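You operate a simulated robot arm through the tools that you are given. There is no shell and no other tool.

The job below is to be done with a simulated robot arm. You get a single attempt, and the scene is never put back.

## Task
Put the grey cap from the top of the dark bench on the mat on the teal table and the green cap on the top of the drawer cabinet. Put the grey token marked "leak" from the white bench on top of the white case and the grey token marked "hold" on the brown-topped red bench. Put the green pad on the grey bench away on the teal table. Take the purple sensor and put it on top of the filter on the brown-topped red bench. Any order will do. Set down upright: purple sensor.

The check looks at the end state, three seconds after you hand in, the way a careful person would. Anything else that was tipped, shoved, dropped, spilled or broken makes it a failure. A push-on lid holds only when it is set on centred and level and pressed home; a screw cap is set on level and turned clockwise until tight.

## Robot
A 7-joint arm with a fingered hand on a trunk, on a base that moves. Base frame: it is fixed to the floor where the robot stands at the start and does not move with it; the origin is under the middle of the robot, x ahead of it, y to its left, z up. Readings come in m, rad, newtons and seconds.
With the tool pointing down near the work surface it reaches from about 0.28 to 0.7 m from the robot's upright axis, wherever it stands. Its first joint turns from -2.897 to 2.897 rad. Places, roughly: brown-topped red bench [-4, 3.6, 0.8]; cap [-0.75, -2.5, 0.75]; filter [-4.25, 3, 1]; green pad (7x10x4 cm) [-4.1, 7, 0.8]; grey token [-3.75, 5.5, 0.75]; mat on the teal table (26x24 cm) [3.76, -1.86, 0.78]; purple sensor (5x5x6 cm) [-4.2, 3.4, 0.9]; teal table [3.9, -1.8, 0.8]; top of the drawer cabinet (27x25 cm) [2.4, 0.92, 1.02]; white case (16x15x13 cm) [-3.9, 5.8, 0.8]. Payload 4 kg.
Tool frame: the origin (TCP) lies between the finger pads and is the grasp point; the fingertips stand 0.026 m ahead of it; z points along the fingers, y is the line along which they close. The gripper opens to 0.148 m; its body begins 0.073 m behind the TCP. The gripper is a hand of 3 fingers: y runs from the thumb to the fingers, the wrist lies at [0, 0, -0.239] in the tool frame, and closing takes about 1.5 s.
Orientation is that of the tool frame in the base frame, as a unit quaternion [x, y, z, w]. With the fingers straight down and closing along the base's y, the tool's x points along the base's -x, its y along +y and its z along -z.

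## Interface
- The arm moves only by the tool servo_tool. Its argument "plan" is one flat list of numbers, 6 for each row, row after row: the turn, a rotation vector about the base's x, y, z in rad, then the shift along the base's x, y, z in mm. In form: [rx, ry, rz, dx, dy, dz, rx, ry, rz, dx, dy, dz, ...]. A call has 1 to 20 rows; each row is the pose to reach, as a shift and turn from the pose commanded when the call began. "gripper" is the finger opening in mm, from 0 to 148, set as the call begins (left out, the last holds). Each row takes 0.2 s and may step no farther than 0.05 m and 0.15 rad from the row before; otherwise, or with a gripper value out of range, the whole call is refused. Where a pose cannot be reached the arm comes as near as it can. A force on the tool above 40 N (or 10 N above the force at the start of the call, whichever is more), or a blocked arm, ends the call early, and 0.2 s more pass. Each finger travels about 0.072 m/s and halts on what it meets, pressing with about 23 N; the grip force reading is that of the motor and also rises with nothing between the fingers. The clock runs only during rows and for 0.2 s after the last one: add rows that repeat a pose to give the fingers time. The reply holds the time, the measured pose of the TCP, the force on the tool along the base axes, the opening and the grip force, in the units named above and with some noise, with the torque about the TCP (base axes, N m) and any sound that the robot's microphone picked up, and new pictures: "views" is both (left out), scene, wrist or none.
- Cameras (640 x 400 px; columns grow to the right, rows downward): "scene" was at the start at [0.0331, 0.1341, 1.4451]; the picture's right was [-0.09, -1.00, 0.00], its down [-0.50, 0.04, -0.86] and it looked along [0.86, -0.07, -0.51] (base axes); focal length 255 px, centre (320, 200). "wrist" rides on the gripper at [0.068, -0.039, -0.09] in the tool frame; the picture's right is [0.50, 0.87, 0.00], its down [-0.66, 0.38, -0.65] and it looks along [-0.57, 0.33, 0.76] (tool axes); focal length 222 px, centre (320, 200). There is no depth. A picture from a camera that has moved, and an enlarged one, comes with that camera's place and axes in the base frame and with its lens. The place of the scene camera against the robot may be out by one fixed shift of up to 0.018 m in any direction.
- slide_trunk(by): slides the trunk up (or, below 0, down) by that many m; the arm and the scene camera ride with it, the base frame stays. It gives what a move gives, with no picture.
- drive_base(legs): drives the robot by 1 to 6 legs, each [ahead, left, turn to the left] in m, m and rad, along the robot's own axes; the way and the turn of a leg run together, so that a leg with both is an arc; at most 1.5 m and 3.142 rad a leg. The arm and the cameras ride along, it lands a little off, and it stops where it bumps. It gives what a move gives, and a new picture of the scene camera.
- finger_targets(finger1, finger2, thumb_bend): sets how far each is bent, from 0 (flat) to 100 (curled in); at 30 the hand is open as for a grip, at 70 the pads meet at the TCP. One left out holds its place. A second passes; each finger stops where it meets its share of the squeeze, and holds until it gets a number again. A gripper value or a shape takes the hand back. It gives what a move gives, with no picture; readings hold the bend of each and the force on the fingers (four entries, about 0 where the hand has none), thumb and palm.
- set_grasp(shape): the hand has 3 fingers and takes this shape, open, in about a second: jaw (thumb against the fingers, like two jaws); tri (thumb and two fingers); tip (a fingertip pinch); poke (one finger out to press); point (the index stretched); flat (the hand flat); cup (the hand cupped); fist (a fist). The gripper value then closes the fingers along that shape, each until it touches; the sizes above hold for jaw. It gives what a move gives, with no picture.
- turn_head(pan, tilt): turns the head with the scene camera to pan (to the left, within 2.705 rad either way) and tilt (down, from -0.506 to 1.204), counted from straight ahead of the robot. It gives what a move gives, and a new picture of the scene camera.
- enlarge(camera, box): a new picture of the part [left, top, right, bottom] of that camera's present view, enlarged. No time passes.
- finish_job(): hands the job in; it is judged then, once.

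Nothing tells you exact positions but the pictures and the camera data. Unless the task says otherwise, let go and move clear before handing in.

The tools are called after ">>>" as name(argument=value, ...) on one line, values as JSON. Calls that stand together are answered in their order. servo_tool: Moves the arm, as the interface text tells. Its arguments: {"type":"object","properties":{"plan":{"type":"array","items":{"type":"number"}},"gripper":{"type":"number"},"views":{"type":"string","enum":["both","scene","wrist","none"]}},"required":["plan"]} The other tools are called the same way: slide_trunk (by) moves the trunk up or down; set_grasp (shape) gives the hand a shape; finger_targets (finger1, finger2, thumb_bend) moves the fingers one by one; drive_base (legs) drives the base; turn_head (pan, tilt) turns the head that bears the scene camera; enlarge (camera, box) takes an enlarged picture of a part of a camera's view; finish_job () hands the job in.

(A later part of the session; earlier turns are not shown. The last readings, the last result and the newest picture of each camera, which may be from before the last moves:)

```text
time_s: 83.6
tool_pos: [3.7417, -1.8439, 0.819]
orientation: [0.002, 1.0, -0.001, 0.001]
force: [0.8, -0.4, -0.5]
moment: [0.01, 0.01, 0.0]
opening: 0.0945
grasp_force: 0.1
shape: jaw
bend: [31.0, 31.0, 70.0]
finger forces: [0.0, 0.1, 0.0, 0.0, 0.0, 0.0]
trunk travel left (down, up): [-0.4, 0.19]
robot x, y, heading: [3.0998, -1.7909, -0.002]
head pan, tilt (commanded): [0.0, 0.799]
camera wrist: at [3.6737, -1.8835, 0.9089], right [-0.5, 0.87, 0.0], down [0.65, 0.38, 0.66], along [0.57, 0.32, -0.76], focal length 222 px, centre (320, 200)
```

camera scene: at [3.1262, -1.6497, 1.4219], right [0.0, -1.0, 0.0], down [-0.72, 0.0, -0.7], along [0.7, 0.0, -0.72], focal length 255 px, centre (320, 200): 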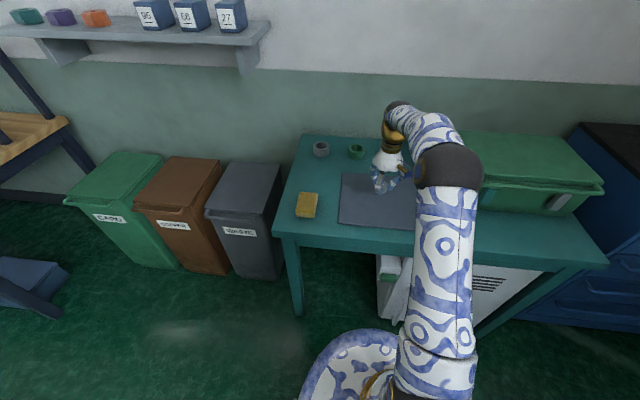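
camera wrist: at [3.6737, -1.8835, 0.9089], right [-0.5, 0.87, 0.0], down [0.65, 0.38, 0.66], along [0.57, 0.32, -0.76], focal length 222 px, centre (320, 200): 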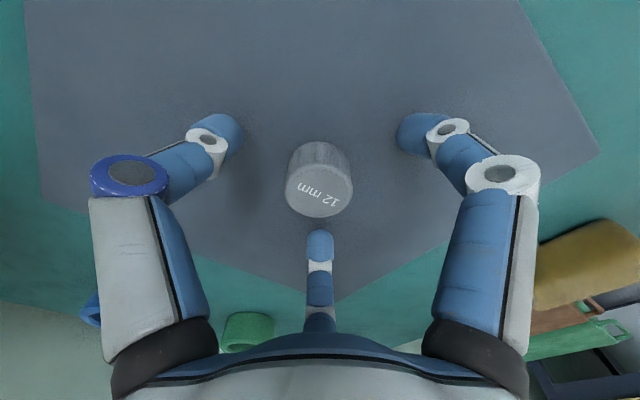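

The cap stands on the mat, free of the fingers. I'll raise the hand straight up and retract, then check the mat.

>>> servo_tool(plan=[0, 0, 0, 0, 0, 20, 0, 0, 0, 0, 0, 60, 0, 0, 0, 0, 0, 105, 0, 0, 0, 0, 0, 150, 0, 0, 0, 0, 0, 195, 0, 0, 0, 0, 0, 240, 0, 0, 0, -40, 0, 265, 0, 0, 0, -80, 0, 285, 0, 0, 0, -125, 0, 300, 0, 0, 0, -170, 0, 310, 0, 0, 0, -215, 0, 310, 0, 0, 0, -260, 0, 310], views="scene")

>>> enlarge(camera="scene", box=[280, 120, 540, 270])

```text
time_s: 86.2
tool_pos: [3.4791, -1.844, 1.1285]
orientation: [0.001, 1.0, -0.001, 0.001]
force: [-0.7, -0.1, 0.2]
moment: [0.03, 0.02, -0.02]
opening: 0.0947
grasp_force: 0.1
shape: jaw
bend: [31.0, 31.0, 70.0]
finger forces: [0.1, 0.0, 0.0, 0.1, 0.0, 0.0]
out of reach, approached as far as the arm can: row 6
trunk travel left (down, up): [-0.4, 0.19]
robot x, y, heading: [3.1006, -1.7874, -0.003]
head pan, tilt (commanded): [0.0, 0.799]
camera scene: at [3.1258, -1.6496, 1.4219], right [0.0, -1.0, 0.0], down [-0.72, 0.0, -0.7], along [0.7, 0.0, -0.72], focal length 255 px, centre (320, 200)
```

scene: 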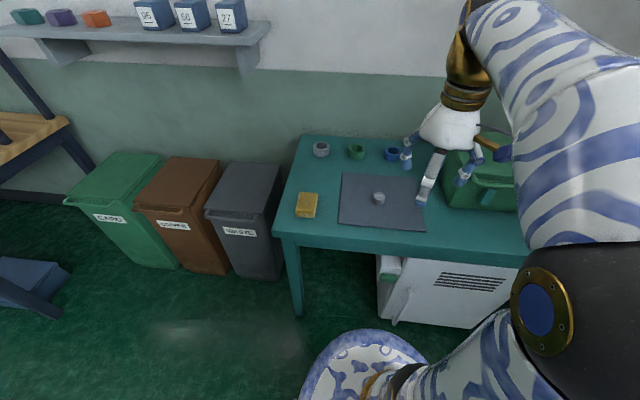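

```text
2.46 times, centred on (410, 195) of scene
camera zoom: at [3.1258, -1.6496, 1.4219], right [0.0, -1.0, 0.0], down [-0.72, 0.0, -0.7], along [0.7, 0.0, -0.72], focal length 628 px, centre (98, 212)
```

zoom: 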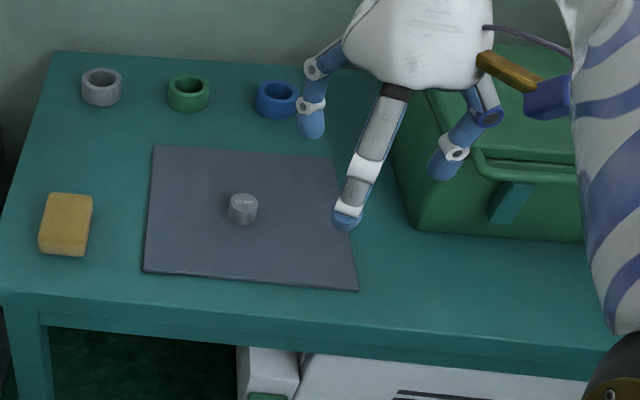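

The grey cap is upright on the mat and nothing else moved. I'll return the same way to the dark bench for the green cap.

>>> drive_base(legs=[[-0.57, 0, 0], [0, 0.5, 0], [-0.6, 1.35, 0], [-1.5, 0, 0], [-0.6, 0, 0], [-0.5, -0.95, 0]])

>>> turn_head(pan=0.0, tilt=0.75)

```text
time_s: 114.1
tool_pos: [-0.2943, -0.8792, 1.1291]
orientation: [0.004, 1.0, -0.002, 0.002]
force: [1.0, -0.1, 0.5]
moment: [-0.03, 0.01, -0.02]
opening: 0.0947
grasp_force: 0.0
shape: jaw
bend: [31.0, 31.0, 70.0]
finger forces: [0.0, 0.0, 0.0, 0.0, 0.1, 0.1]
trunk travel left (down, up): [-0.4, 0.19]
robot x, y, heading: [-0.6727, -0.8236, -0.009]
head pan, tilt (commanded): [0.0, 0.799]
camera scene: at [-0.648, -0.6819, 1.4219], right [-0.01, -1.0, 0.0], down [-0.72, 0.01, -0.7], along [0.7, -0.01, -0.72], focal length 255 px, centre (320, 200)
```

scene: 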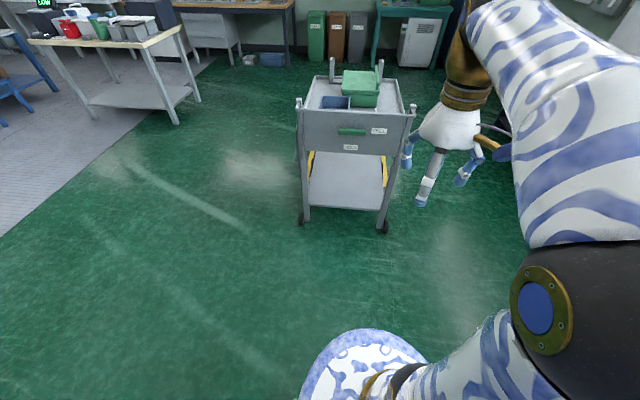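

```text
time_s: 114.7
tool_pos: [-0.2941, -0.878, 1.1296]
orientation: [0.004, 1.0, -0.001, 0.002]
force: [-0.2, -1.3, 1.1]
moment: [0.01, 0.01, -0.01]
opening: 0.0947
grasp_force: 0.0
shape: jaw
bend: [31.0, 31.0, 70.0]
finger forces: [0.1, 0.0, 0.0, 0.1, 0.1, 0.1]
trunk travel left (down, up): [-0.4, 0.19]
robot x, y, heading: [-0.6721, -0.8205, -0.012]
head pan, tilt (commanded): [0.0, 0.75]
camera scene: at [-0.6458, -0.6819, 1.4259], right [-0.01, -1.0, 0.0], down [-0.68, 0.01, -0.73], along [0.73, -0.01, -0.68], focal length 255 px, centre (320, 200)
```

scene: 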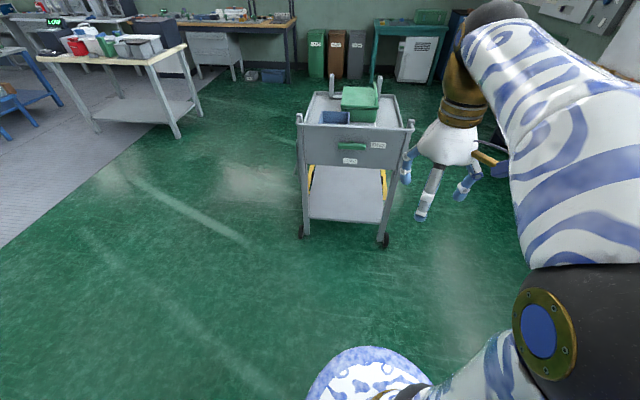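

I'm back near the dark bench. I'll turn to face it and drive up, slightly further left this time, for the green cap at about (-0.57, -2.41).

>>> drive_base(legs=[[0, 0, -1.56], [0.97, 0.06, 0]])

>>> turn_head(pan=0.0, tilt=0.75)

```text
time_s: 123.6
tool_pos: [-0.6809, -2.1778, 1.1301]
orientation: [0.712, 0.703, -0.003, 0.0]
force: [0.0, 0.4, 1.7]
moment: [-0.02, -0.01, 0.01]
opening: 0.0948
grasp_force: 0.1
shape: jaw
bend: [31.0, 31.0, 70.0]
finger forces: [0.0, 0.0, 0.0, 0.1, 0.0, 0.1]
trunk travel left (down, up): [-0.4, 0.19]
robot x, y, heading: [-0.6249, -1.8001, -1.587]
head pan, tilt (commanded): [0.0, 0.75]
camera scene: at [-0.4709, -1.8343, 1.4259], right [-1.0, 0.01, 0.0], down [0.01, 0.68, -0.73], along [-0.01, -0.73, -0.68], focal length 255 px, centre (320, 200)
```

scene: 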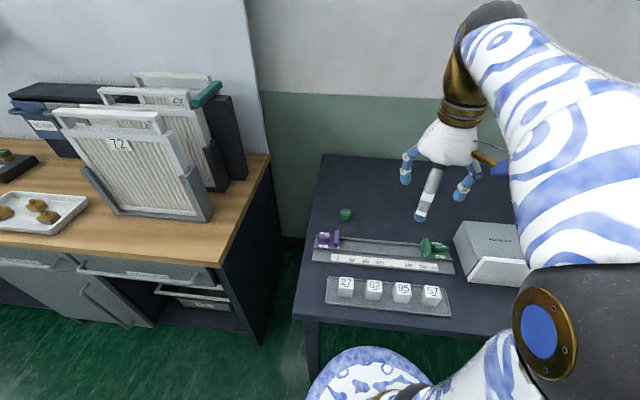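

```text
time_s: 124.2
tool_pos: [-0.682, -2.1789, 1.1289]
orientation: [0.712, 0.703, -0.003, 0.001]
force: [0.9, -0.2, 0.4]
moment: [-0.02, 0.03, 0.0]
opening: 0.0946
grasp_force: 0.0
shape: jaw
bend: [31.0, 31.0, 70.0]
finger forces: [0.0, 0.0, 0.0, 0.0, 0.0, 0.1]
trunk travel left (down, up): [-0.4, 0.19]
robot x, y, heading: [-0.6212, -1.8029, -1.581]
head pan, tilt (commanded): [0.0, 0.75]
camera scene: at [-0.4709, -1.8343, 1.4259], right [-1.0, 0.01, 0.0], down [0.01, 0.68, -0.73], along [-0.01, -0.73, -0.68], focal length 255 px, centre (320, 200)
```

scene: 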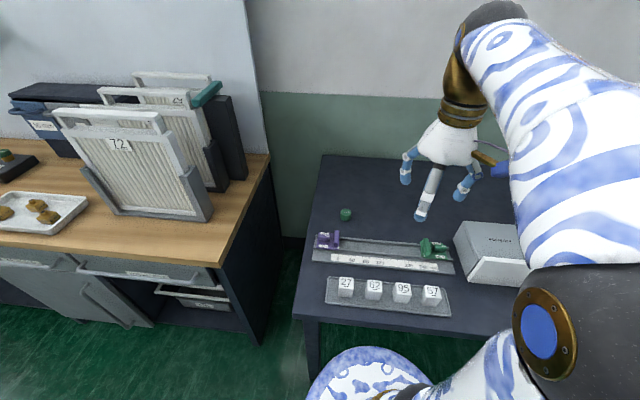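

The green cap is at about (-0.575, -2.41). I'll bring the open hand above it and check with the wrist camera.

>>> servo_tool(plan=[0, 0, 0, 20, -40, 0, 0, 0, 0, 40, -80, -15, 0, 0, 0, 60, -120, -30, 0, 0, 0, 80, -160, -45, 0, 0, 0, 95, -195, -65, 0, 0, 0, 108, -231, -85, 0, 0, 0, 108, -231, -130, 0, 0, 0, 108, -231, -175, 0, 0, 0, 108, -231, -200], gripper=90, views="wrist")

>>> enlarge(camera="wrist", box=[240, 40, 440, 165])

```text
time_s: 126.2
tool_pos: [-0.5734, -2.4093, 0.9292]
orientation: [0.711, 0.703, -0.003, 0.0]
force: [-0.9, -0.4, 0.0]
moment: [0.0, -0.02, -0.03]
opening: 0.0907
grasp_force: 0.1
shape: jaw
bend: [32.0, 32.0, 70.0]
finger forces: [0.0, 0.1, 0.0, 0.0, 0.0, 0.1]
trunk travel left (down, up): [-0.4, 0.19]
robot x, y, heading: [-0.625, -1.8006, -1.586]
head pan, tilt (commanded): [0.0, 0.75]
camera wrist: at [-0.6105, -2.3409, 1.0181], right [0.87, 0.49, -0.01], down [0.37, -0.66, 0.66], along [0.32, -0.57, -0.75], focal length 222 px, centre (320, 200)
```

wrist: 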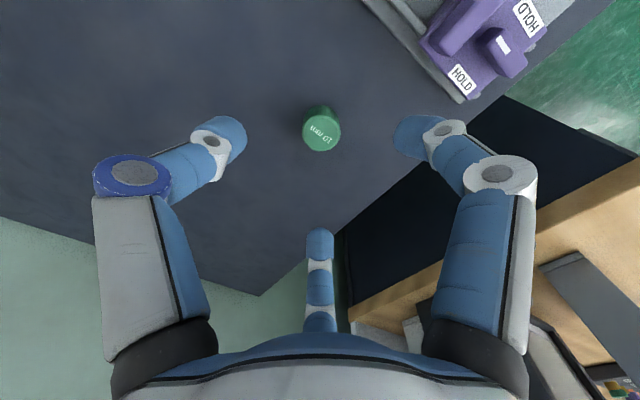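

```text
3.20 times, centred on (340, 102) of wrist
camera zoom: at [-0.6105, -2.3409, 1.0181], right [0.87, 0.49, -0.01], down [0.37, -0.66, 0.66], along [0.32, -0.57, -0.75], focal length 711 px, centre (256, 512)
```

zoom: 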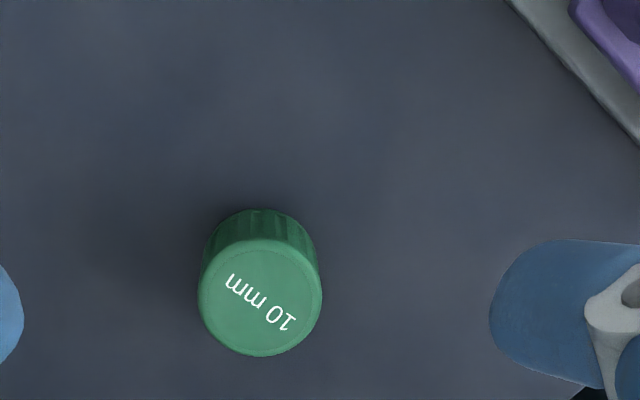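

The green cap is about 5 mm off the tool axis. I'll correct and descend around it.

>>> servo_tool(plan=[0, 0, 0, 5, -5.5, -35, 0, 0, 0, 5, -5.5, -65, 0, 0, 0, 5, -5.5, -85, 0, 0, 0, 5, -5.5, -95, 0, 0, 0, 5, -5.5, -99], views="wrist")

```text
time_s: 127.4
tool_pos: [-0.5686, -2.4139, 0.8283]
orientation: [0.712, 0.703, -0.002, 0.001]
force: [0.2, 1.1, 0.0]
moment: [0.01, -0.03, 0.0]
opening: 0.0907
grasp_force: 0.0
shape: jaw
bend: [32.0, 32.0, 70.0]
finger forces: [0.0, 0.0, 0.0, 0.1, 0.1, 0.1]
trunk travel left (down, up): [-0.4, 0.19]
robot x, y, heading: [-0.6267, -1.7995, -1.584]
head pan, tilt (commanded): [0.0, 0.75]
camera wrist: at [-0.6058, -2.3465, 0.9192], right [0.87, 0.49, 0.0], down [0.37, -0.66, 0.66], along [0.32, -0.57, -0.76], focal length 222 px, centre (320, 200)
```

wrist: 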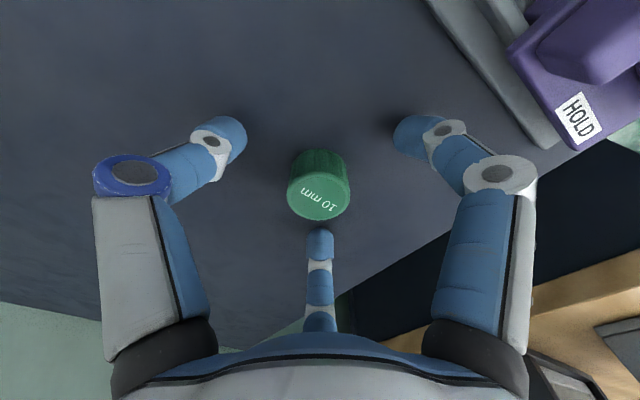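

The green cap is centred between the fingers. I'll close the hand and then lift.

>>> servo_tool(plan=[0, 0, 0, 0, 0, 0, 0, 0, 0, 0, 0, 0, 0, 0, 0, 0, 0, 0, 0, 0, 0, 0, 0, 0, 0, 0, 0, 0, 0, 0, 0, 0, 0, 0, 0, 0, 0, 0, 0, 0, 0, 0, 0, 0, 0, 0, 0, 0], gripper=15, views="none")

>>> servo_tool(plan=[0, 0, 0, 0, 0, 20, 0, 0, 0, 0, 0, 60, 0, 0, 0, 0, 0, 105, 0, 0, 0, 0, 0, 150, 0, 0, 0, 0, 0, 195, 0, 0, 0, 0, 0, 240, 0, 0, 0, 0, 40, 260, 0, 0, 0, 0, 80, 280, 0, 0, 0, -30, 110, 290, 0, 0, 0, -60, 145, 300, 0, 0, 0, -80, 185, 300, 0, 0, 0, -100, 225, 300], views="wrist")

```text
time_s: 129.2
tool_pos: [-0.5682, -2.4152, 0.8304]
orientation: [0.711, 0.703, -0.002, 0.001]
force: [0.1, -0.1, 0.7]
moment: [0.02, 0.0, 0.02]
opening: 0.0303
grasp_force: 23.2
shape: jaw
bend: [76.0, 76.0, 70.0]
finger forces: [20.3, 20.6, 0.0, 0.0, 20.9, 0.0]
trunk travel left (down, up): [-0.4, 0.19]
robot x, y, heading: [-0.6262, -1.7997, -1.584]
head pan, tilt (commanded): [0.0, 0.75]
```

```text
time_s: 131.8
tool_pos: [-0.6681, -2.1903, 1.1323]
orientation: [0.712, 0.702, -0.003, 0.0]
force: [0.8, -0.5, -1.0]
moment: [0.02, -0.01, -0.01]
opening: 0.0302
grasp_force: 23.4
shape: jaw
bend: [76.0, 76.0, 70.0]
finger forces: [20.3, 20.6, 0.0, 0.1, 20.7, 0.0]
trunk travel left (down, up): [-0.4, 0.19]
robot x, y, heading: [-0.6265, -1.8014, -1.585]
head pan, tilt (commanded): [0.0, 0.75]
camera wrist: at [-0.7055, -2.1213, 1.2212], right [0.87, 0.49, 0.0], down [0.37, -0.66, 0.66], along [0.32, -0.57, -0.76], focal length 222 px, centre (320, 200)
```

wrist: 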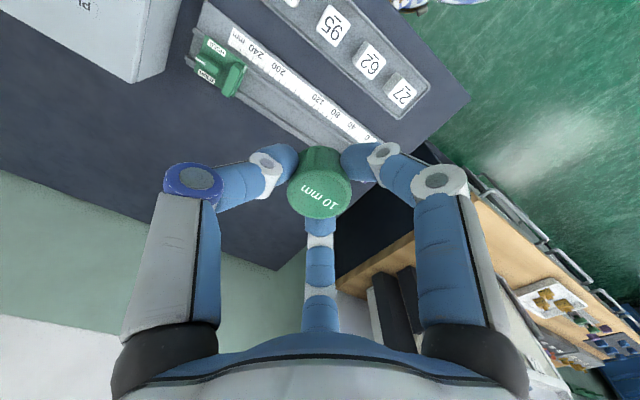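

I have the green cap. I'll back out, turn and drive round the cart again, this time to the cream bench that carries the drawer cabinet at about (2.4, 0.92).

>>> drive_base(legs=[[-0.9, 0, 0], [0, 0, 1.58], [0.5, 0.92, 0], [1.4, 0, 0]])

>>> turn_head(pan=0.6, tilt=0.35)

```text
time_s: 152.0
tool_pos: [1.7065, -0.0719, 1.131]
orientation: [0.012, 1.0, -0.002, 0.002]
force: [0.6, -0.7, -0.4]
moment: [-0.04, -0.01, 0.0]
opening: 0.0299
grasp_force: 23.1
shape: jaw
bend: [76.0, 76.0, 70.0]
finger forces: [20.1, 20.7, 0.1, 0.0, 20.7, 0.1]
trunk travel left (down, up): [-0.4, 0.19]
robot x, y, heading: [1.3162, -0.0267, -0.024]
head pan, tilt (commanded): [0.0, 0.75]
camera scene: at [1.3461, 0.1166, 1.4259], right [-0.02, -1.0, 0.0], down [-0.68, 0.02, -0.73], along [0.73, -0.02, -0.68], focal length 255 px, centre (320, 200)
```

scene: 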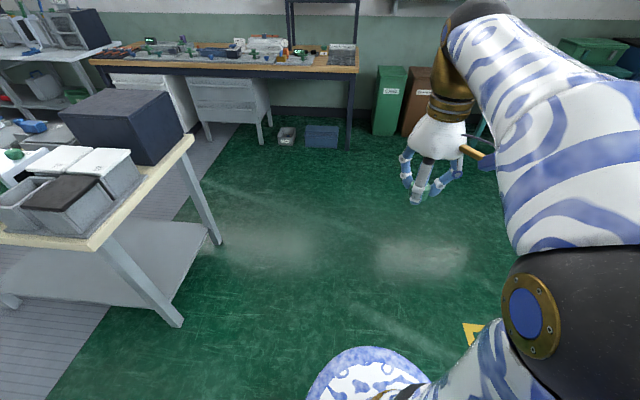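

```text
time_s: 153.0
tool_pos: [1.7063, -0.0731, 1.131]
orientation: [0.012, 1.0, -0.002, 0.002]
force: [0.4, -0.4, -0.6]
moment: [-0.02, 0.0, 0.01]
opening: 0.03
grasp_force: 23.3
shape: jaw
bend: [76.0, 76.0, 70.0]
finger forces: [20.2, 20.7, 0.0, 0.1, 20.7, 0.1]
trunk travel left (down, up): [-0.4, 0.19]
robot x, y, heading: [1.3154, -0.0208, -0.018]
head pan, tilt (commanded): [0.6, 0.351]
camera scene: at [1.3413, 0.1692, 1.4615], right [0.54, -0.84, 0.0], down [-0.29, -0.19, -0.94], along [0.79, 0.51, -0.34], focal length 255 px, centre (320, 200)
```

scene: 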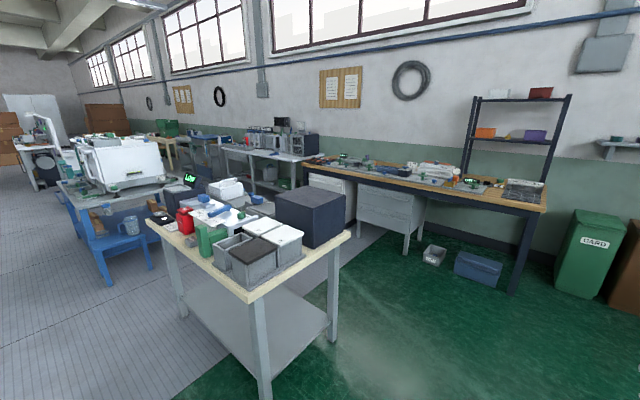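

The drawer cabinet is the dark box at the far right corner of the cream bench, and its top is empty. I'll drive to a point south of it and turn to face it.

>>> drive_base(legs=[[1.08, -0.02, 0], [0, 0, 1.59]])

>>> turn_head(pan=0.0, tilt=0.7)

```text
time_s: 162.4
tool_pos: [2.4387, 0.3182, 1.132]
orientation: [-0.704, 0.71, 0.0, 0.003]
force: [0.0, 0.2, -0.8]
moment: [0.0, -0.01, -0.03]
opening: 0.0297
grasp_force: 22.7
shape: jaw
bend: [76.0, 76.0, 70.0]
finger forces: [20.0, 20.6, 0.1, 0.1, 20.6, 0.1]
trunk travel left (down, up): [-0.4, 0.19]
robot x, y, heading: [2.3991, -0.0693, 1.57]
head pan, tilt (commanded): [0.6, 0.351]
camera scene: at [2.1966, -0.0635, 1.4616], right [0.83, 0.56, 0.0], down [0.19, -0.28, -0.94], along [-0.53, 0.78, -0.34], focal length 255 px, centre (320, 200)
```

scene: 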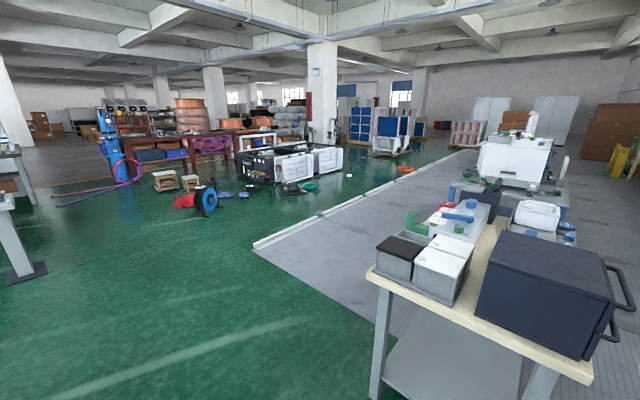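

```text
time_s: 163.4
tool_pos: [2.4382, 0.3181, 1.1324]
orientation: [-0.704, 0.71, 0.0, 0.003]
force: [0.1, -0.2, -0.1]
moment: [0.01, 0.0, 0.04]
opening: 0.0299
grasp_force: 22.7
shape: jaw
bend: [76.0, 76.0, 70.0]
finger forces: [20.0, 20.6, 0.1, 0.0, 20.7, 0.0]
trunk travel left (down, up): [-0.4, 0.19]
robot x, y, heading: [2.3974, -0.0741, 1.563]
head pan, tilt (commanded): [0.0, 0.7]
camera scene: at [2.2492, -0.0557, 1.4302], right [1.0, -0.01, 0.0], down [0.0, -0.64, -0.77], along [0.0, 0.77, -0.64], focal length 255 px, centre (320, 200)
```

scene: 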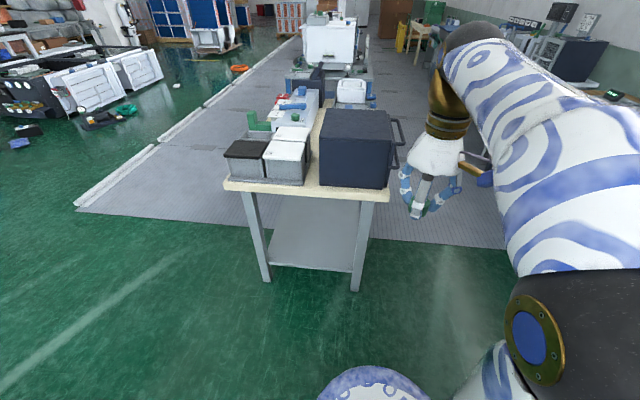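

The cabinet top spans about x 2.25–2.50, y 0.77–1.04 at z 1.02. I'll drive up closer and raise the hand a little.

>>> servo_tool(plan=[0, 0, 0, 0, 0, 40, 0, 0, 0, 0, 0, 80], views="none")

>>> drive_base(legs=[[0.35, 0, 0]])

>>> turn_head(pan=0.0, tilt=0.8)

```text
time_s: 164.0
tool_pos: [2.4374, 0.3177, 1.2114]
orientation: [-0.705, 0.709, 0.0, 0.003]
force: [-0.2, -0.2, -0.4]
moment: [0.01, 0.0, 0.02]
opening: 0.0301
grasp_force: 23.0
shape: jaw
bend: [76.0, 76.0, 70.0]
finger forces: [20.0, 20.6, 0.0, 0.1, 20.6, 0.0]
trunk travel left (down, up): [-0.4, 0.19]
robot x, y, heading: [2.394, -0.0715, 1.567]
head pan, tilt (commanded): [0.0, 0.7]
```

```text
time_s: 166.3
tool_pos: [2.4407, 0.6688, 1.2121]
orientation: [-0.704, 0.71, 0.0, 0.003]
force: [0.3, -1.0, 0.6]
moment: [-0.02, 0.0, -0.02]
opening: 0.0299
grasp_force: 23.1
shape: jaw
bend: [76.0, 76.0, 70.0]
finger forces: [20.0, 20.7, 0.1, 0.0, 20.5, 0.1]
trunk travel left (down, up): [-0.4, 0.19]
robot x, y, heading: [2.3951, 0.2755, 1.56]
head pan, tilt (commanded): [0.0, 0.7]
camera scene: at [2.2519, 0.295, 1.4302], right [1.0, -0.01, 0.0], down [-0.01, -0.64, -0.76], along [0.01, 0.76, -0.64], focal length 255 px, centre (320, 200)
```

scene: 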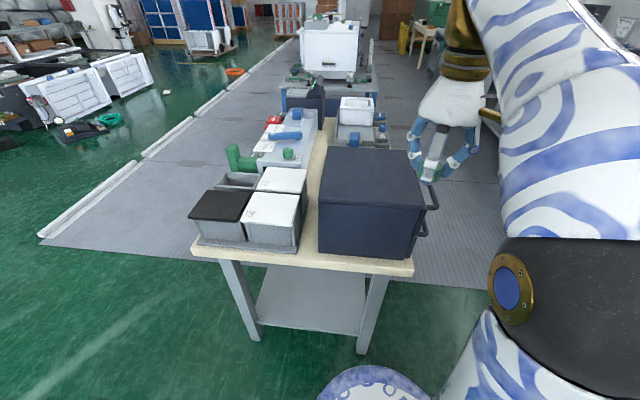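

```text
time_s: 167.0
tool_pos: [2.4405, 0.6696, 1.2119]
orientation: [-0.704, 0.71, 0.0, 0.003]
force: [-0.4, 0.6, -0.8]
moment: [0.03, -0.02, 0.0]
opening: 0.03
grasp_force: 22.7
shape: jaw
bend: [76.0, 76.0, 70.0]
finger forces: [20.0, 20.6, 0.1, 0.0, 20.7, 0.0]
trunk travel left (down, up): [-0.4, 0.19]
robot x, y, heading: [2.3974, 0.2818, 1.561]
head pan, tilt (commanded): [0.0, 0.799]
camera scene: at [2.2518, 0.2907, 1.422], right [1.0, -0.01, 0.0], down [-0.01, -0.72, -0.7], along [0.01, 0.7, -0.72], focal length 255 px, centre (320, 200)
```

scene: 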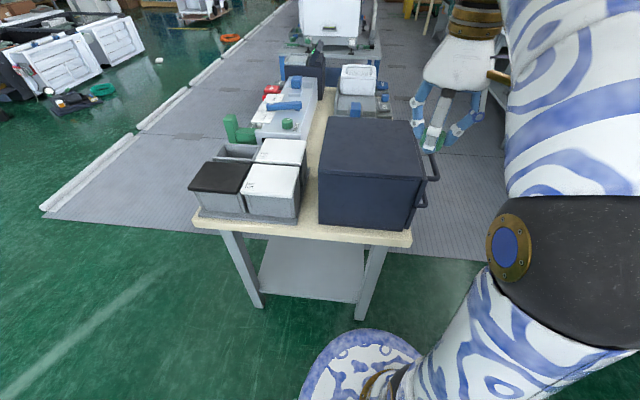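

I'll move the cap over the middle of the cabinet top and down to just above it.

>>> servo_tool(plan=[0, 0, 0, -10, 40, 0, 0, 0, 0, -20, 80, 0, 0, 0, 0, -30, 120, 0, 0, 0, 0, -40, 160, 0, 0, 0, 0, -50, 200, 0, 0, 0, 0, -58, 220, -20, 0, 0, 0, -58, 220, -60, 0, 0, 0, -58, 220, -100, 0, 0, 0, -58, 220, -120], views="both")

```text
time_s: 169.0
tool_pos: [2.3841, 0.8895, 1.0898]
orientation: [-0.704, 0.71, 0.0, 0.002]
force: [0.1, -0.1, -0.2]
moment: [0.01, -0.05, -0.02]
opening: 0.0297
grasp_force: 23.0
shape: jaw
bend: [76.0, 76.0, 70.0]
finger forces: [20.0, 20.8, 0.1, 0.0, 20.6, 0.0]
out of reach, approached as far as the arm can: row 3, 4, 5, 6, 7, 8
trunk travel left (down, up): [-0.4, 0.19]
robot x, y, heading: [2.3997, 0.2769, 1.559]
head pan, tilt (commanded): [0.0, 0.799]
camera scene: at [2.2518, 0.2915, 1.4219], right [1.0, -0.01, 0.0], down [-0.01, -0.72, -0.7], along [0.01, 0.7, -0.72], focal length 255 px, centre (320, 200)
camera wrist: at [2.4232, 0.8212, 1.1794], right [-0.87, -0.49, 0.0], down [-0.37, 0.66, 0.65], along [-0.32, 0.57, -0.76], focal length 222 px, centre (320, 200)
```

scene: 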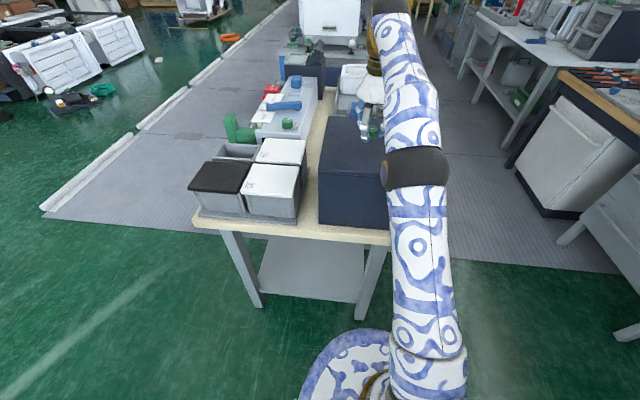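
wrist: 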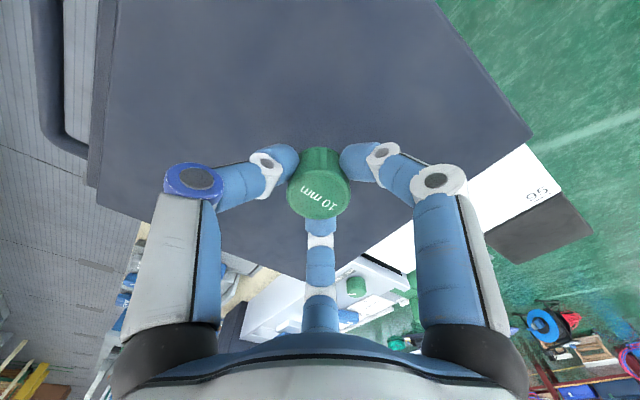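

The cap hangs over the cabinet top. I'll lower it gradually until it touches.

>>> servo_tool(plan=[0, 0, 0, 0, 0, -8, 0, 0, 0, 0, 0, -14, 0, 0, 0, 0, 0, -20, 0, 0, 0, 0, 0, -25], views="none")

>>> servo_tool(plan=[0, 0, 0, 0, 0, -3, 0, 0, 0, 0, 0, -5, 0, 0, 0, 0, 0, -7], views="wrist")

```text
time_s: 170.0
tool_pos: [2.384, 0.8889, 1.0666]
orientation: [-0.704, 0.71, -0.001, 0.003]
force: [-0.3, 0.4, -0.1]
moment: [0.01, -0.03, 0.01]
opening: 0.0299
grasp_force: 23.0
shape: jaw
bend: [76.0, 76.0, 70.0]
finger forces: [20.0, 20.8, 0.0, 0.0, 20.6, 0.0]
trunk travel left (down, up): [-0.4, 0.19]
robot x, y, heading: [2.4025, 0.2781, 1.562]
head pan, tilt (commanded): [0.0, 0.799]
```

```text
time_s: 170.8
tool_pos: [2.3823, 0.8896, 1.0585]
orientation: [-0.704, 0.71, 0.0, 0.002]
force: [-0.7, 0.1, -1.3]
moment: [0.02, -0.01, 0.01]
opening: 0.03
grasp_force: 22.6
shape: jaw
bend: [76.0, 76.0, 70.0]
finger forces: [20.0, 20.8, 0.0, 0.0, 20.6, 0.1]
trunk travel left (down, up): [-0.4, 0.19]
robot x, y, heading: [2.4012, 0.2766, 1.566]
head pan, tilt (commanded): [0.0, 0.799]
camera wrist: at [2.4219, 0.8207, 1.1488], right [-0.87, -0.49, 0.0], down [-0.37, 0.66, 0.66], along [-0.32, 0.57, -0.76], focal length 222 px, centre (320, 200)
```

wrist: 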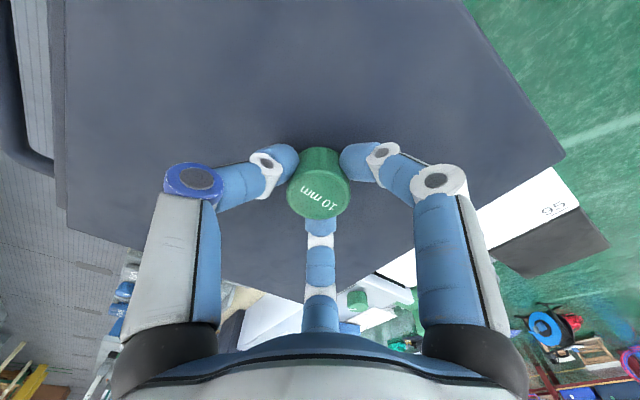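

>>> servo_tool(plan=[0, 0, 0, 0, 0, -2, 0, 0, 0, 0, 0, -4, 0, 0, 0, 0, 0, -6], views="none")

>>> servo_tool(plan=[0, 0, 0, 0, 0, -1.5, 0, 0, 0, 0, 0, -3], views="wrist")

```text
time_s: 171.6
tool_pos: [2.3841, 0.8882, 1.0535]
orientation: [-0.704, 0.71, 0.0, 0.002]
force: [0.0, 0.2, -0.1]
moment: [0.02, 0.01, 0.02]
opening: 0.03
grasp_force: 22.7
shape: jaw
bend: [76.0, 76.0, 70.0]
finger forces: [20.1, 20.8, 0.0, 0.1, 20.6, 0.0]
trunk travel left (down, up): [-0.4, 0.19]
robot x, y, heading: [2.3989, 0.2795, 1.562]
head pan, tilt (commanded): [0.0, 0.799]
```

```text
time_s: 172.2
tool_pos: [2.3831, 0.8887, 1.0524]
orientation: [-0.704, 0.71, 0.002, 0.003]
force: [-0.3, 1.7, 12.2]
moment: [0.1, -0.04, 0.01]
opening: 0.0303
grasp_force: 22.9
shape: jaw
bend: [76.0, 76.0, 70.0]
finger forces: [21.8, 23.6, 0.1, 0.0, 23.2, 0.0]
trunk travel left (down, up): [-0.4, 0.19]
robot x, y, heading: [2.4012, 0.2811, 1.563]
head pan, tilt (commanded): [0.0, 0.799]
camera wrist: at [2.4219, 0.8197, 1.1411], right [-0.87, -0.49, -0.01], down [-0.37, 0.65, 0.66], along [-0.32, 0.57, -0.75], focal length 222 px, centre (320, 200)
```

wrist: 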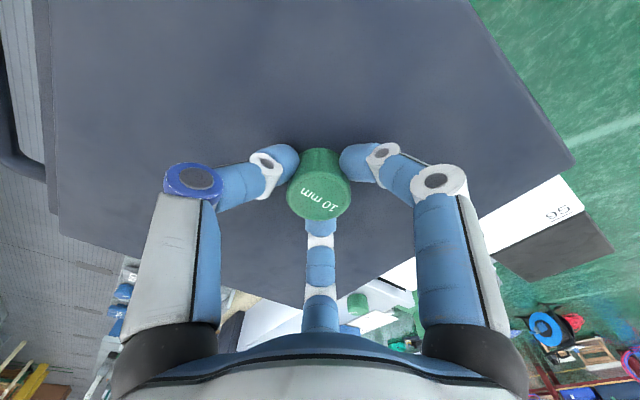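

Contact reads 12 N. I'll ease off 1.5 mm, open the fingers, then lift straight up and retract.

>>> servo_tool(plan=[0, 0, 0, 0, 0, 1.5, 0, 0, 0, 0, 0, 1.5, 0, 0, 0, 0, 0, 1.5, 0, 0, 0, 0, 0, 1.5, 0, 0, 0, 0, 0, 1.5, 0, 0, 0, 0, 0, 1.5], gripper=95, views="wrist")

>>> servo_tool(plan=[0, 0, 0, 0, 0, 20, 0, 0, 0, 0, 0, 50, 0, 0, 0, 0, 0, 90, 0, 0, 0, 0, 0, 130, 0, 0, 0, 0, -40, 150, 0, 0, 0, 0, -80, 150, 0, 0, 0, 0, -120, 150, 0, 0, 0, 0, -160, 150, 0, 0, 0, 0, -200, 150], views="both")

```text
time_s: 173.6
tool_pos: [2.3827, 0.8886, 1.0517]
orientation: [-0.704, 0.71, 0.001, 0.003]
force: [0.7, -0.1, 0.5]
moment: [-0.02, 0.01, 0.0]
opening: 0.0945
grasp_force: 0.1
shape: jaw
bend: [31.0, 31.0, 70.0]
finger forces: [0.0, 0.0, 0.0, 0.0, 0.0, 0.0]
trunk travel left (down, up): [-0.4, 0.19]
robot x, y, heading: [2.4004, 0.2764, 1.56]
head pan, tilt (commanded): [0.0, 0.799]
camera wrist: at [2.4216, 0.8205, 1.1413], right [-0.87, -0.49, 0.0], down [-0.38, 0.66, 0.66], along [-0.32, 0.57, -0.76], focal length 222 px, centre (320, 200)
```

wrist: 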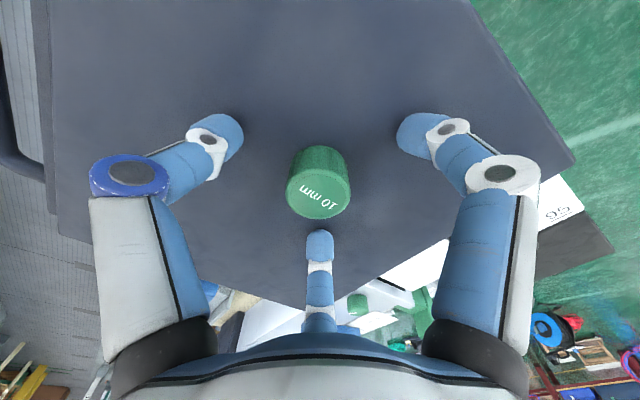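

```text
time_s: 175.6
tool_pos: [2.3838, 0.6878, 1.2022]
orientation: [-0.704, 0.71, 0.0, 0.003]
force: [0.3, 0.5, -0.4]
moment: [-0.04, 0.02, 0.04]
opening: 0.0944
grasp_force: 0.0
shape: jaw
bend: [31.0, 31.0, 70.0]
finger forces: [0.0, 0.0, 0.0, 0.1, 0.0, 0.1]
out of reach, approached as far as the arm can: row 3, 4, 5, 6
trunk travel left (down, up): [-0.4, 0.19]
robot x, y, heading: [2.4004, 0.2797, 1.562]
head pan, tilt (commanded): [0.0, 0.799]
camera scene: at [2.2518, 0.2903, 1.4219], right [1.0, -0.01, 0.0], down [-0.01, -0.72, -0.7], along [0.01, 0.7, -0.72], focal length 255 px, centre (320, 200)
camera wrist: at [2.4218, 0.6196, 1.2905], right [-0.87, -0.49, 0.0], down [-0.37, 0.66, 0.65], along [-0.32, 0.57, -0.76], focal length 222 px, centre (320, 200)
```

scene: 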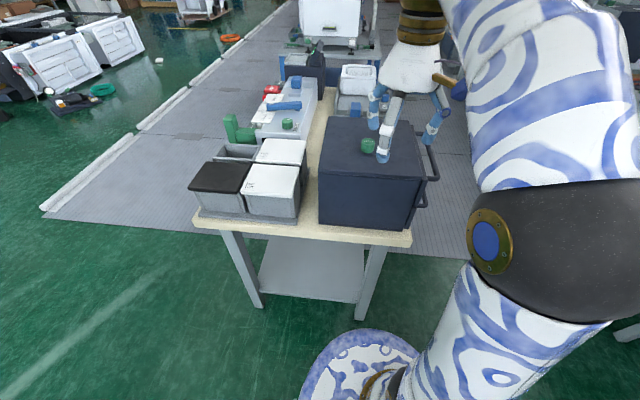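
wrist: 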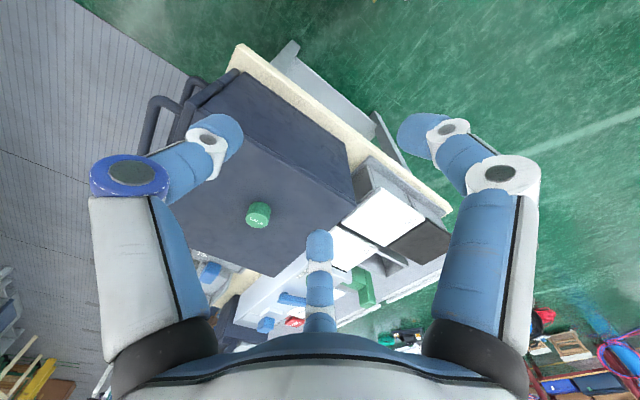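

The green cap is standing on the drawer cabinet. Next I'll head to the red bench area in the northwest: back away, face -x, and go along the aisle, past the pedestal on its north side.

>>> drive_base(legs=[[-0.3, 0, 0], [0, 0, 1.58], [1.5, 0, 0], [1.2, 0, 0], [0.3, -0.95, 0]])

>>> turn_head(pan=0.0, tilt=0.35)

>>> turn_head(pan=-0.9, tilt=0.35)

```text
time_s: 198.9
tool_pos: [-0.9925, 0.9244, 1.2013]
orientation: [1.0, 0.001, -0.002, -0.002]
force: [-0.3, 0.3, -0.2]
moment: [-0.02, 0.0, 0.03]
opening: 0.0946
grasp_force: 0.1
shape: jaw
bend: [31.0, 31.0, 70.0]
finger forces: [0.0, 0.0, 0.0, 0.1, 0.0, 0.0]
trunk travel left (down, up): [-0.4, 0.19]
robot x, y, heading: [-0.5841, 0.9444, -3.141]
head pan, tilt (commanded): [0.0, 0.799]
camera scene: at [-0.5989, 0.785, 1.4219], right [0.0, 1.0, 0.0], down [0.72, 0.0, -0.7], along [-0.7, 0.0, -0.72], focal length 255 px, centre (320, 200)
```

scene: 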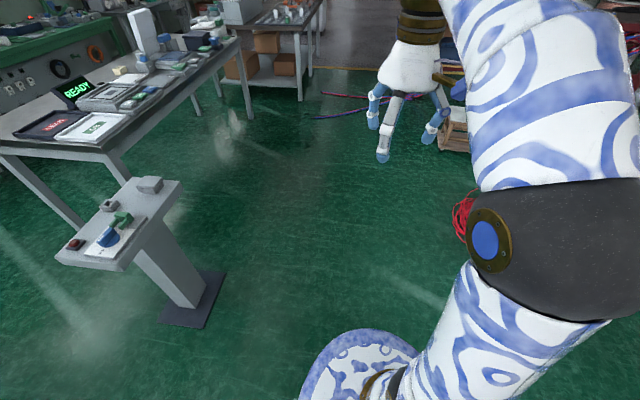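

```text
time_s: 199.8
tool_pos: [-0.991, 0.9247, 1.2006]
orientation: [1.0, 0.0, 0.0, -0.002]
force: [0.0, 0.6, -0.3]
moment: [0.03, 0.01, -0.02]
opening: 0.0948
grasp_force: 0.2
shape: jaw
bend: [31.0, 31.0, 70.0]
finger forces: [0.0, 0.1, 0.0, 0.0, 0.1, 0.0]
trunk travel left (down, up): [-0.4, 0.19]
robot x, y, heading: [-0.5829, 0.9456, -3.143]
head pan, tilt (commanded): [0.0, 0.351]
camera scene: at [-0.6114, 0.785, 1.4615], right [0.0, 1.0, 0.0], down [0.34, 0.0, -0.94], along [-0.94, 0.0, -0.34], focal length 255 px, centre (320, 200)
```

scene: 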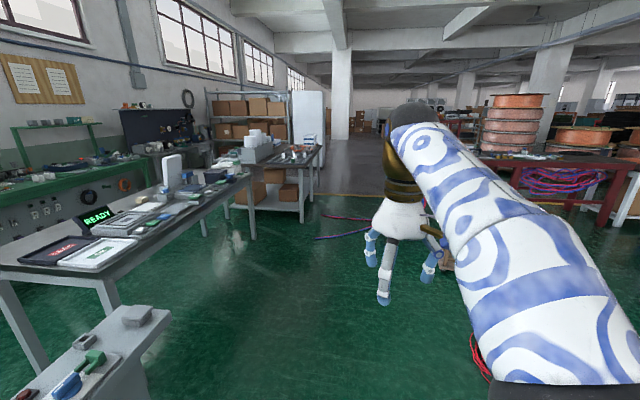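

```text
time_s: 201.0
tool_pos: [-0.9916, 0.9258, 1.2012]
orientation: [1.0, 0.0, -0.001, -0.003]
force: [0.2, -0.9, -0.1]
moment: [-0.01, 0.01, 0.03]
opening: 0.0945
grasp_force: 0.0
shape: jaw
bend: [31.0, 31.0, 70.0]
finger forces: [0.0, 0.1, 0.0, 0.0, 0.1, 0.0]
trunk travel left (down, up): [-0.4, 0.19]
robot x, y, heading: [-0.5808, 0.9466, -3.137]
head pan, tilt (commanded): [-0.901, 0.351]
camera scene: at [-0.5762, 0.8579, 1.4616], right [0.78, 0.62, 0.0], down [0.21, -0.27, -0.94], along [-0.58, 0.73, -0.34], focal length 255 px, centre (320, 200)
```

scene: 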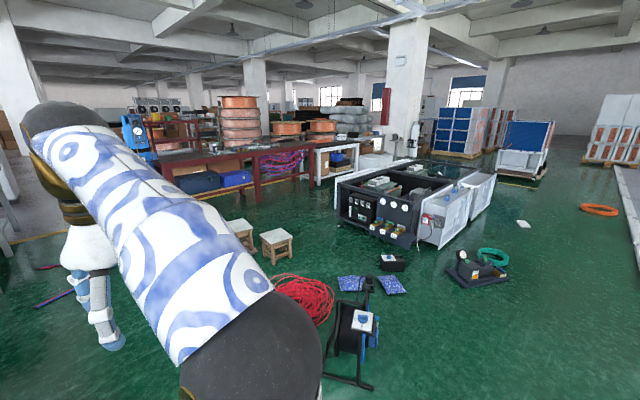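

I can see the red bench, the white bench beyond it, two stools, hoses and a big test rig in the aisle. I'll go west along y ≈ 0.95 and look again before threading between the stools and the bench.

>>> drive_base(legs=[[1.5, 0, 0]])

>>> turn_head(pan=-0.4, tilt=0.5)

>>> turn_head(pan=-1.1, tilt=0.5)

```text
time_s: 208.5
tool_pos: [-2.5037, 0.9073, 1.2004]
orientation: [1.0, 0.007, -0.001, -0.002]
force: [0.4, 0.8, -0.5]
moment: [-0.01, -0.01, 0.06]
opening: 0.0946
grasp_force: 0.1
shape: jaw
bend: [31.0, 31.0, 70.0]
finger forces: [0.0, 0.0, 0.0, 0.1, 0.0, 0.1]
trunk travel left (down, up): [-0.4, 0.19]
robot x, y, heading: [-2.0957, 0.9299, -3.126]
head pan, tilt (commanded): [-0.901, 0.351]
camera scene: at [-2.0884, 0.846, 1.4616], right [0.77, 0.63, 0.0], down [0.22, -0.27, -0.94], along [-0.59, 0.73, -0.34], focal length 255 px, centre (320, 200)
```

scene: 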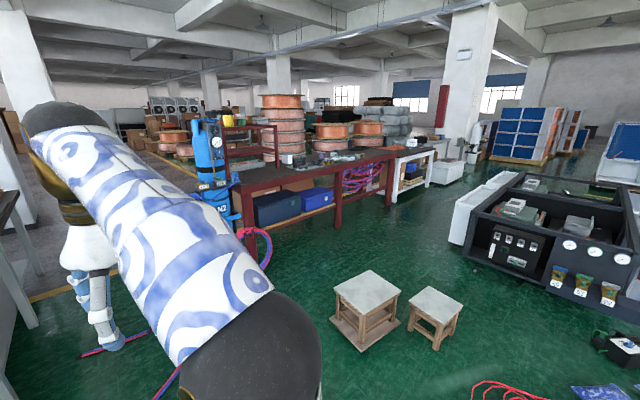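

```text
time_s: 209.4
tool_pos: [-2.5052, 0.9078, 1.2015]
orientation: [1.0, 0.007, -0.002, -0.002]
force: [-0.2, 0.0, -1.0]
moment: [0.03, 0.0, 0.02]
opening: 0.0945
grasp_force: 0.1
shape: jaw
bend: [31.0, 31.0, 70.0]
finger forces: [0.0, 0.0, 0.1, 0.1, 0.0, 0.0]
trunk travel left (down, up): [-0.4, 0.19]
robot x, y, heading: [-2.0957, 0.932, -3.126]
head pan, tilt (commanded): [-0.4, 0.499]
camera scene: at [-2.1138, 0.8081, 1.4479], right [0.38, 0.93, 0.0], down [0.44, -0.18, -0.88], along [-0.81, 0.33, -0.48], focal length 255 px, centre (320, 200)
```

scene: 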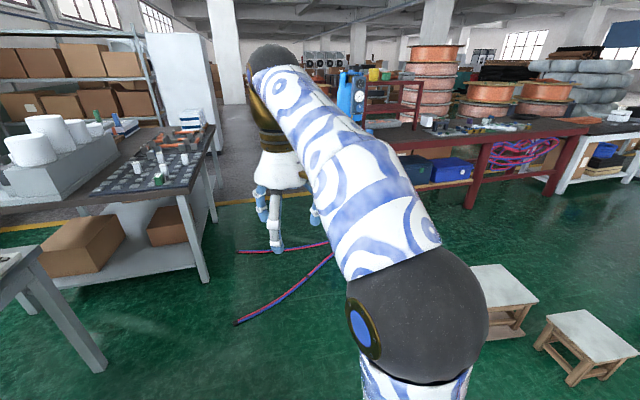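

```text
time_s: 210.5
tool_pos: [-2.5054, 0.9074, 1.202]
orientation: [1.0, 0.008, -0.002, -0.001]
force: [-0.5, -0.1, 0.0]
moment: [0.0, 0.01, -0.03]
opening: 0.0944
grasp_force: 0.2
shape: jaw
bend: [31.0, 31.0, 70.0]
finger forces: [0.0, 0.0, 0.1, 0.0, 0.0, 0.0]
trunk travel left (down, up): [-0.4, 0.19]
robot x, y, heading: [-2.0954, 0.9352, -3.128]
head pan, tilt (commanded): [-1.1, 0.499]
camera scene: at [-2.0721, 0.8543, 1.4479], right [0.88, 0.47, 0.0], down [0.22, -0.42, -0.88], along [-0.41, 0.78, -0.48], focal length 255 px, centre (320, 200)
```

scene: 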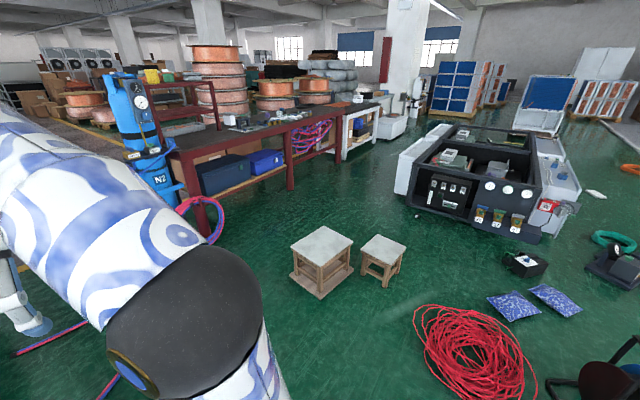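

The passage between the larger stool and the red bench, with a hose on the floor, looks about 0.8 m wide. Before using it I'll look down at my own base to measure its footprint.

>>> turn_head(pan=1.57, tilt=1.2)

>>> turn_head(pan=2.7, tilt=1.2)

>>> turn_head(pan=-1.57, tilt=1.2)

```text
time_s: 212.9
tool_pos: [-2.504, 0.9074, 1.201]
orientation: [1.0, 0.007, -0.002, -0.001]
force: [0.4, -0.6, 0.3]
moment: [0.04, 0.0, 0.0]
opening: 0.0946
grasp_force: 0.1
shape: jaw
bend: [31.0, 31.0, 70.0]
finger forces: [0.1, 0.0, 0.1, 0.0, 0.0, 0.1]
trunk travel left (down, up): [-0.4, 0.19]
robot x, y, heading: [-2.0989, 0.9314, -3.126]
head pan, tilt (commanded): [1.571, 1.201]
camera scene: at [-2.0288, 0.7179, 1.3942], right [-1.0, -0.01, 0.0], down [-0.01, 0.93, -0.36], along [0.01, -0.36, -0.93], focal length 255 px, centre (320, 200)
```

scene: 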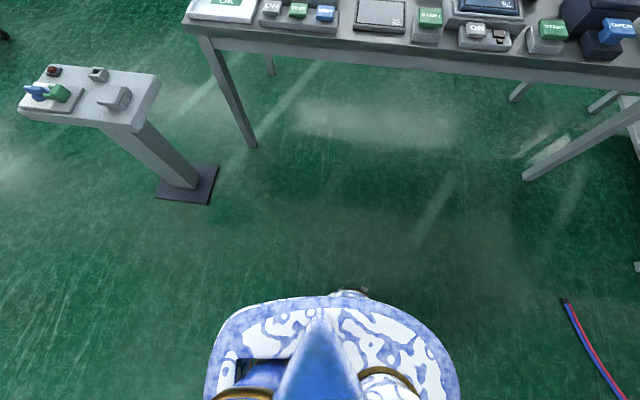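

```text
time_s: 214.2
tool_pos: [-2.5052, 0.908, 1.2015]
orientation: [1.0, 0.007, -0.001, -0.002]
force: [0.3, 0.1, -0.3]
moment: [0.0, 0.05, 0.0]
opening: 0.0947
grasp_force: 0.0
shape: jaw
bend: [31.0, 31.0, 70.0]
finger forces: [0.1, 0.0, 0.0, 0.0, 0.0, 0.0]
trunk travel left (down, up): [-0.4, 0.19]
robot x, y, heading: [-2.0957, 0.9338, -3.13]
head pan, tilt (commanded): [2.7, 1.201]
camera scene: at [-1.9787, 0.7507, 1.3942], right [-0.41, -0.91, 0.0], down [-0.85, 0.39, -0.36], along [0.33, -0.15, -0.93], focal length 255 px, centre (320, 200)
```

scene: 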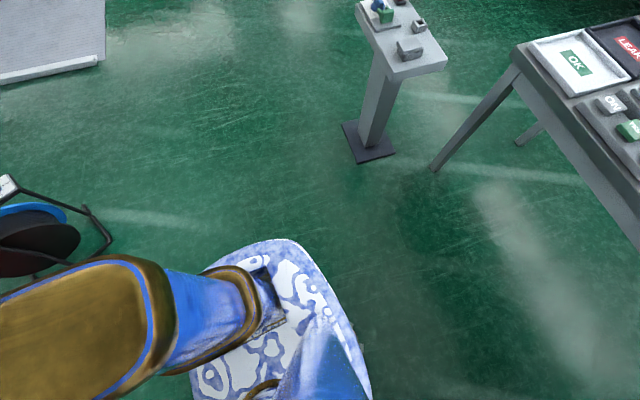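

```text
time_s: 217.7
tool_pos: [-2.5042, 0.9074, 1.201]
orientation: [1.0, 0.007, -0.002, -0.002]
force: [-0.1, -0.4, 0.3]
moment: [0.0, -0.02, 0.01]
opening: 0.0945
grasp_force: 0.0
shape: jaw
bend: [31.0, 31.0, 70.0]
finger forces: [0.0, 0.0, 0.0, 0.1, 0.1, 0.1]
trunk travel left (down, up): [-0.4, 0.19]
robot x, y, heading: [-2.0956, 0.9334, -3.126]
head pan, tilt (commanded): [-1.571, 1.201]
camera scene: at [-2.0304, 0.8298, 1.3942], right [1.0, 0.01, 0.0], down [0.01, -0.93, -0.36], along [-0.01, 0.36, -0.93], focal length 255 px, centre (320, 200)
```

scene: 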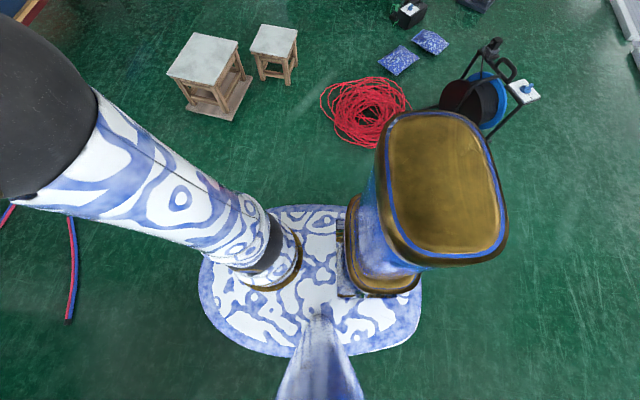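

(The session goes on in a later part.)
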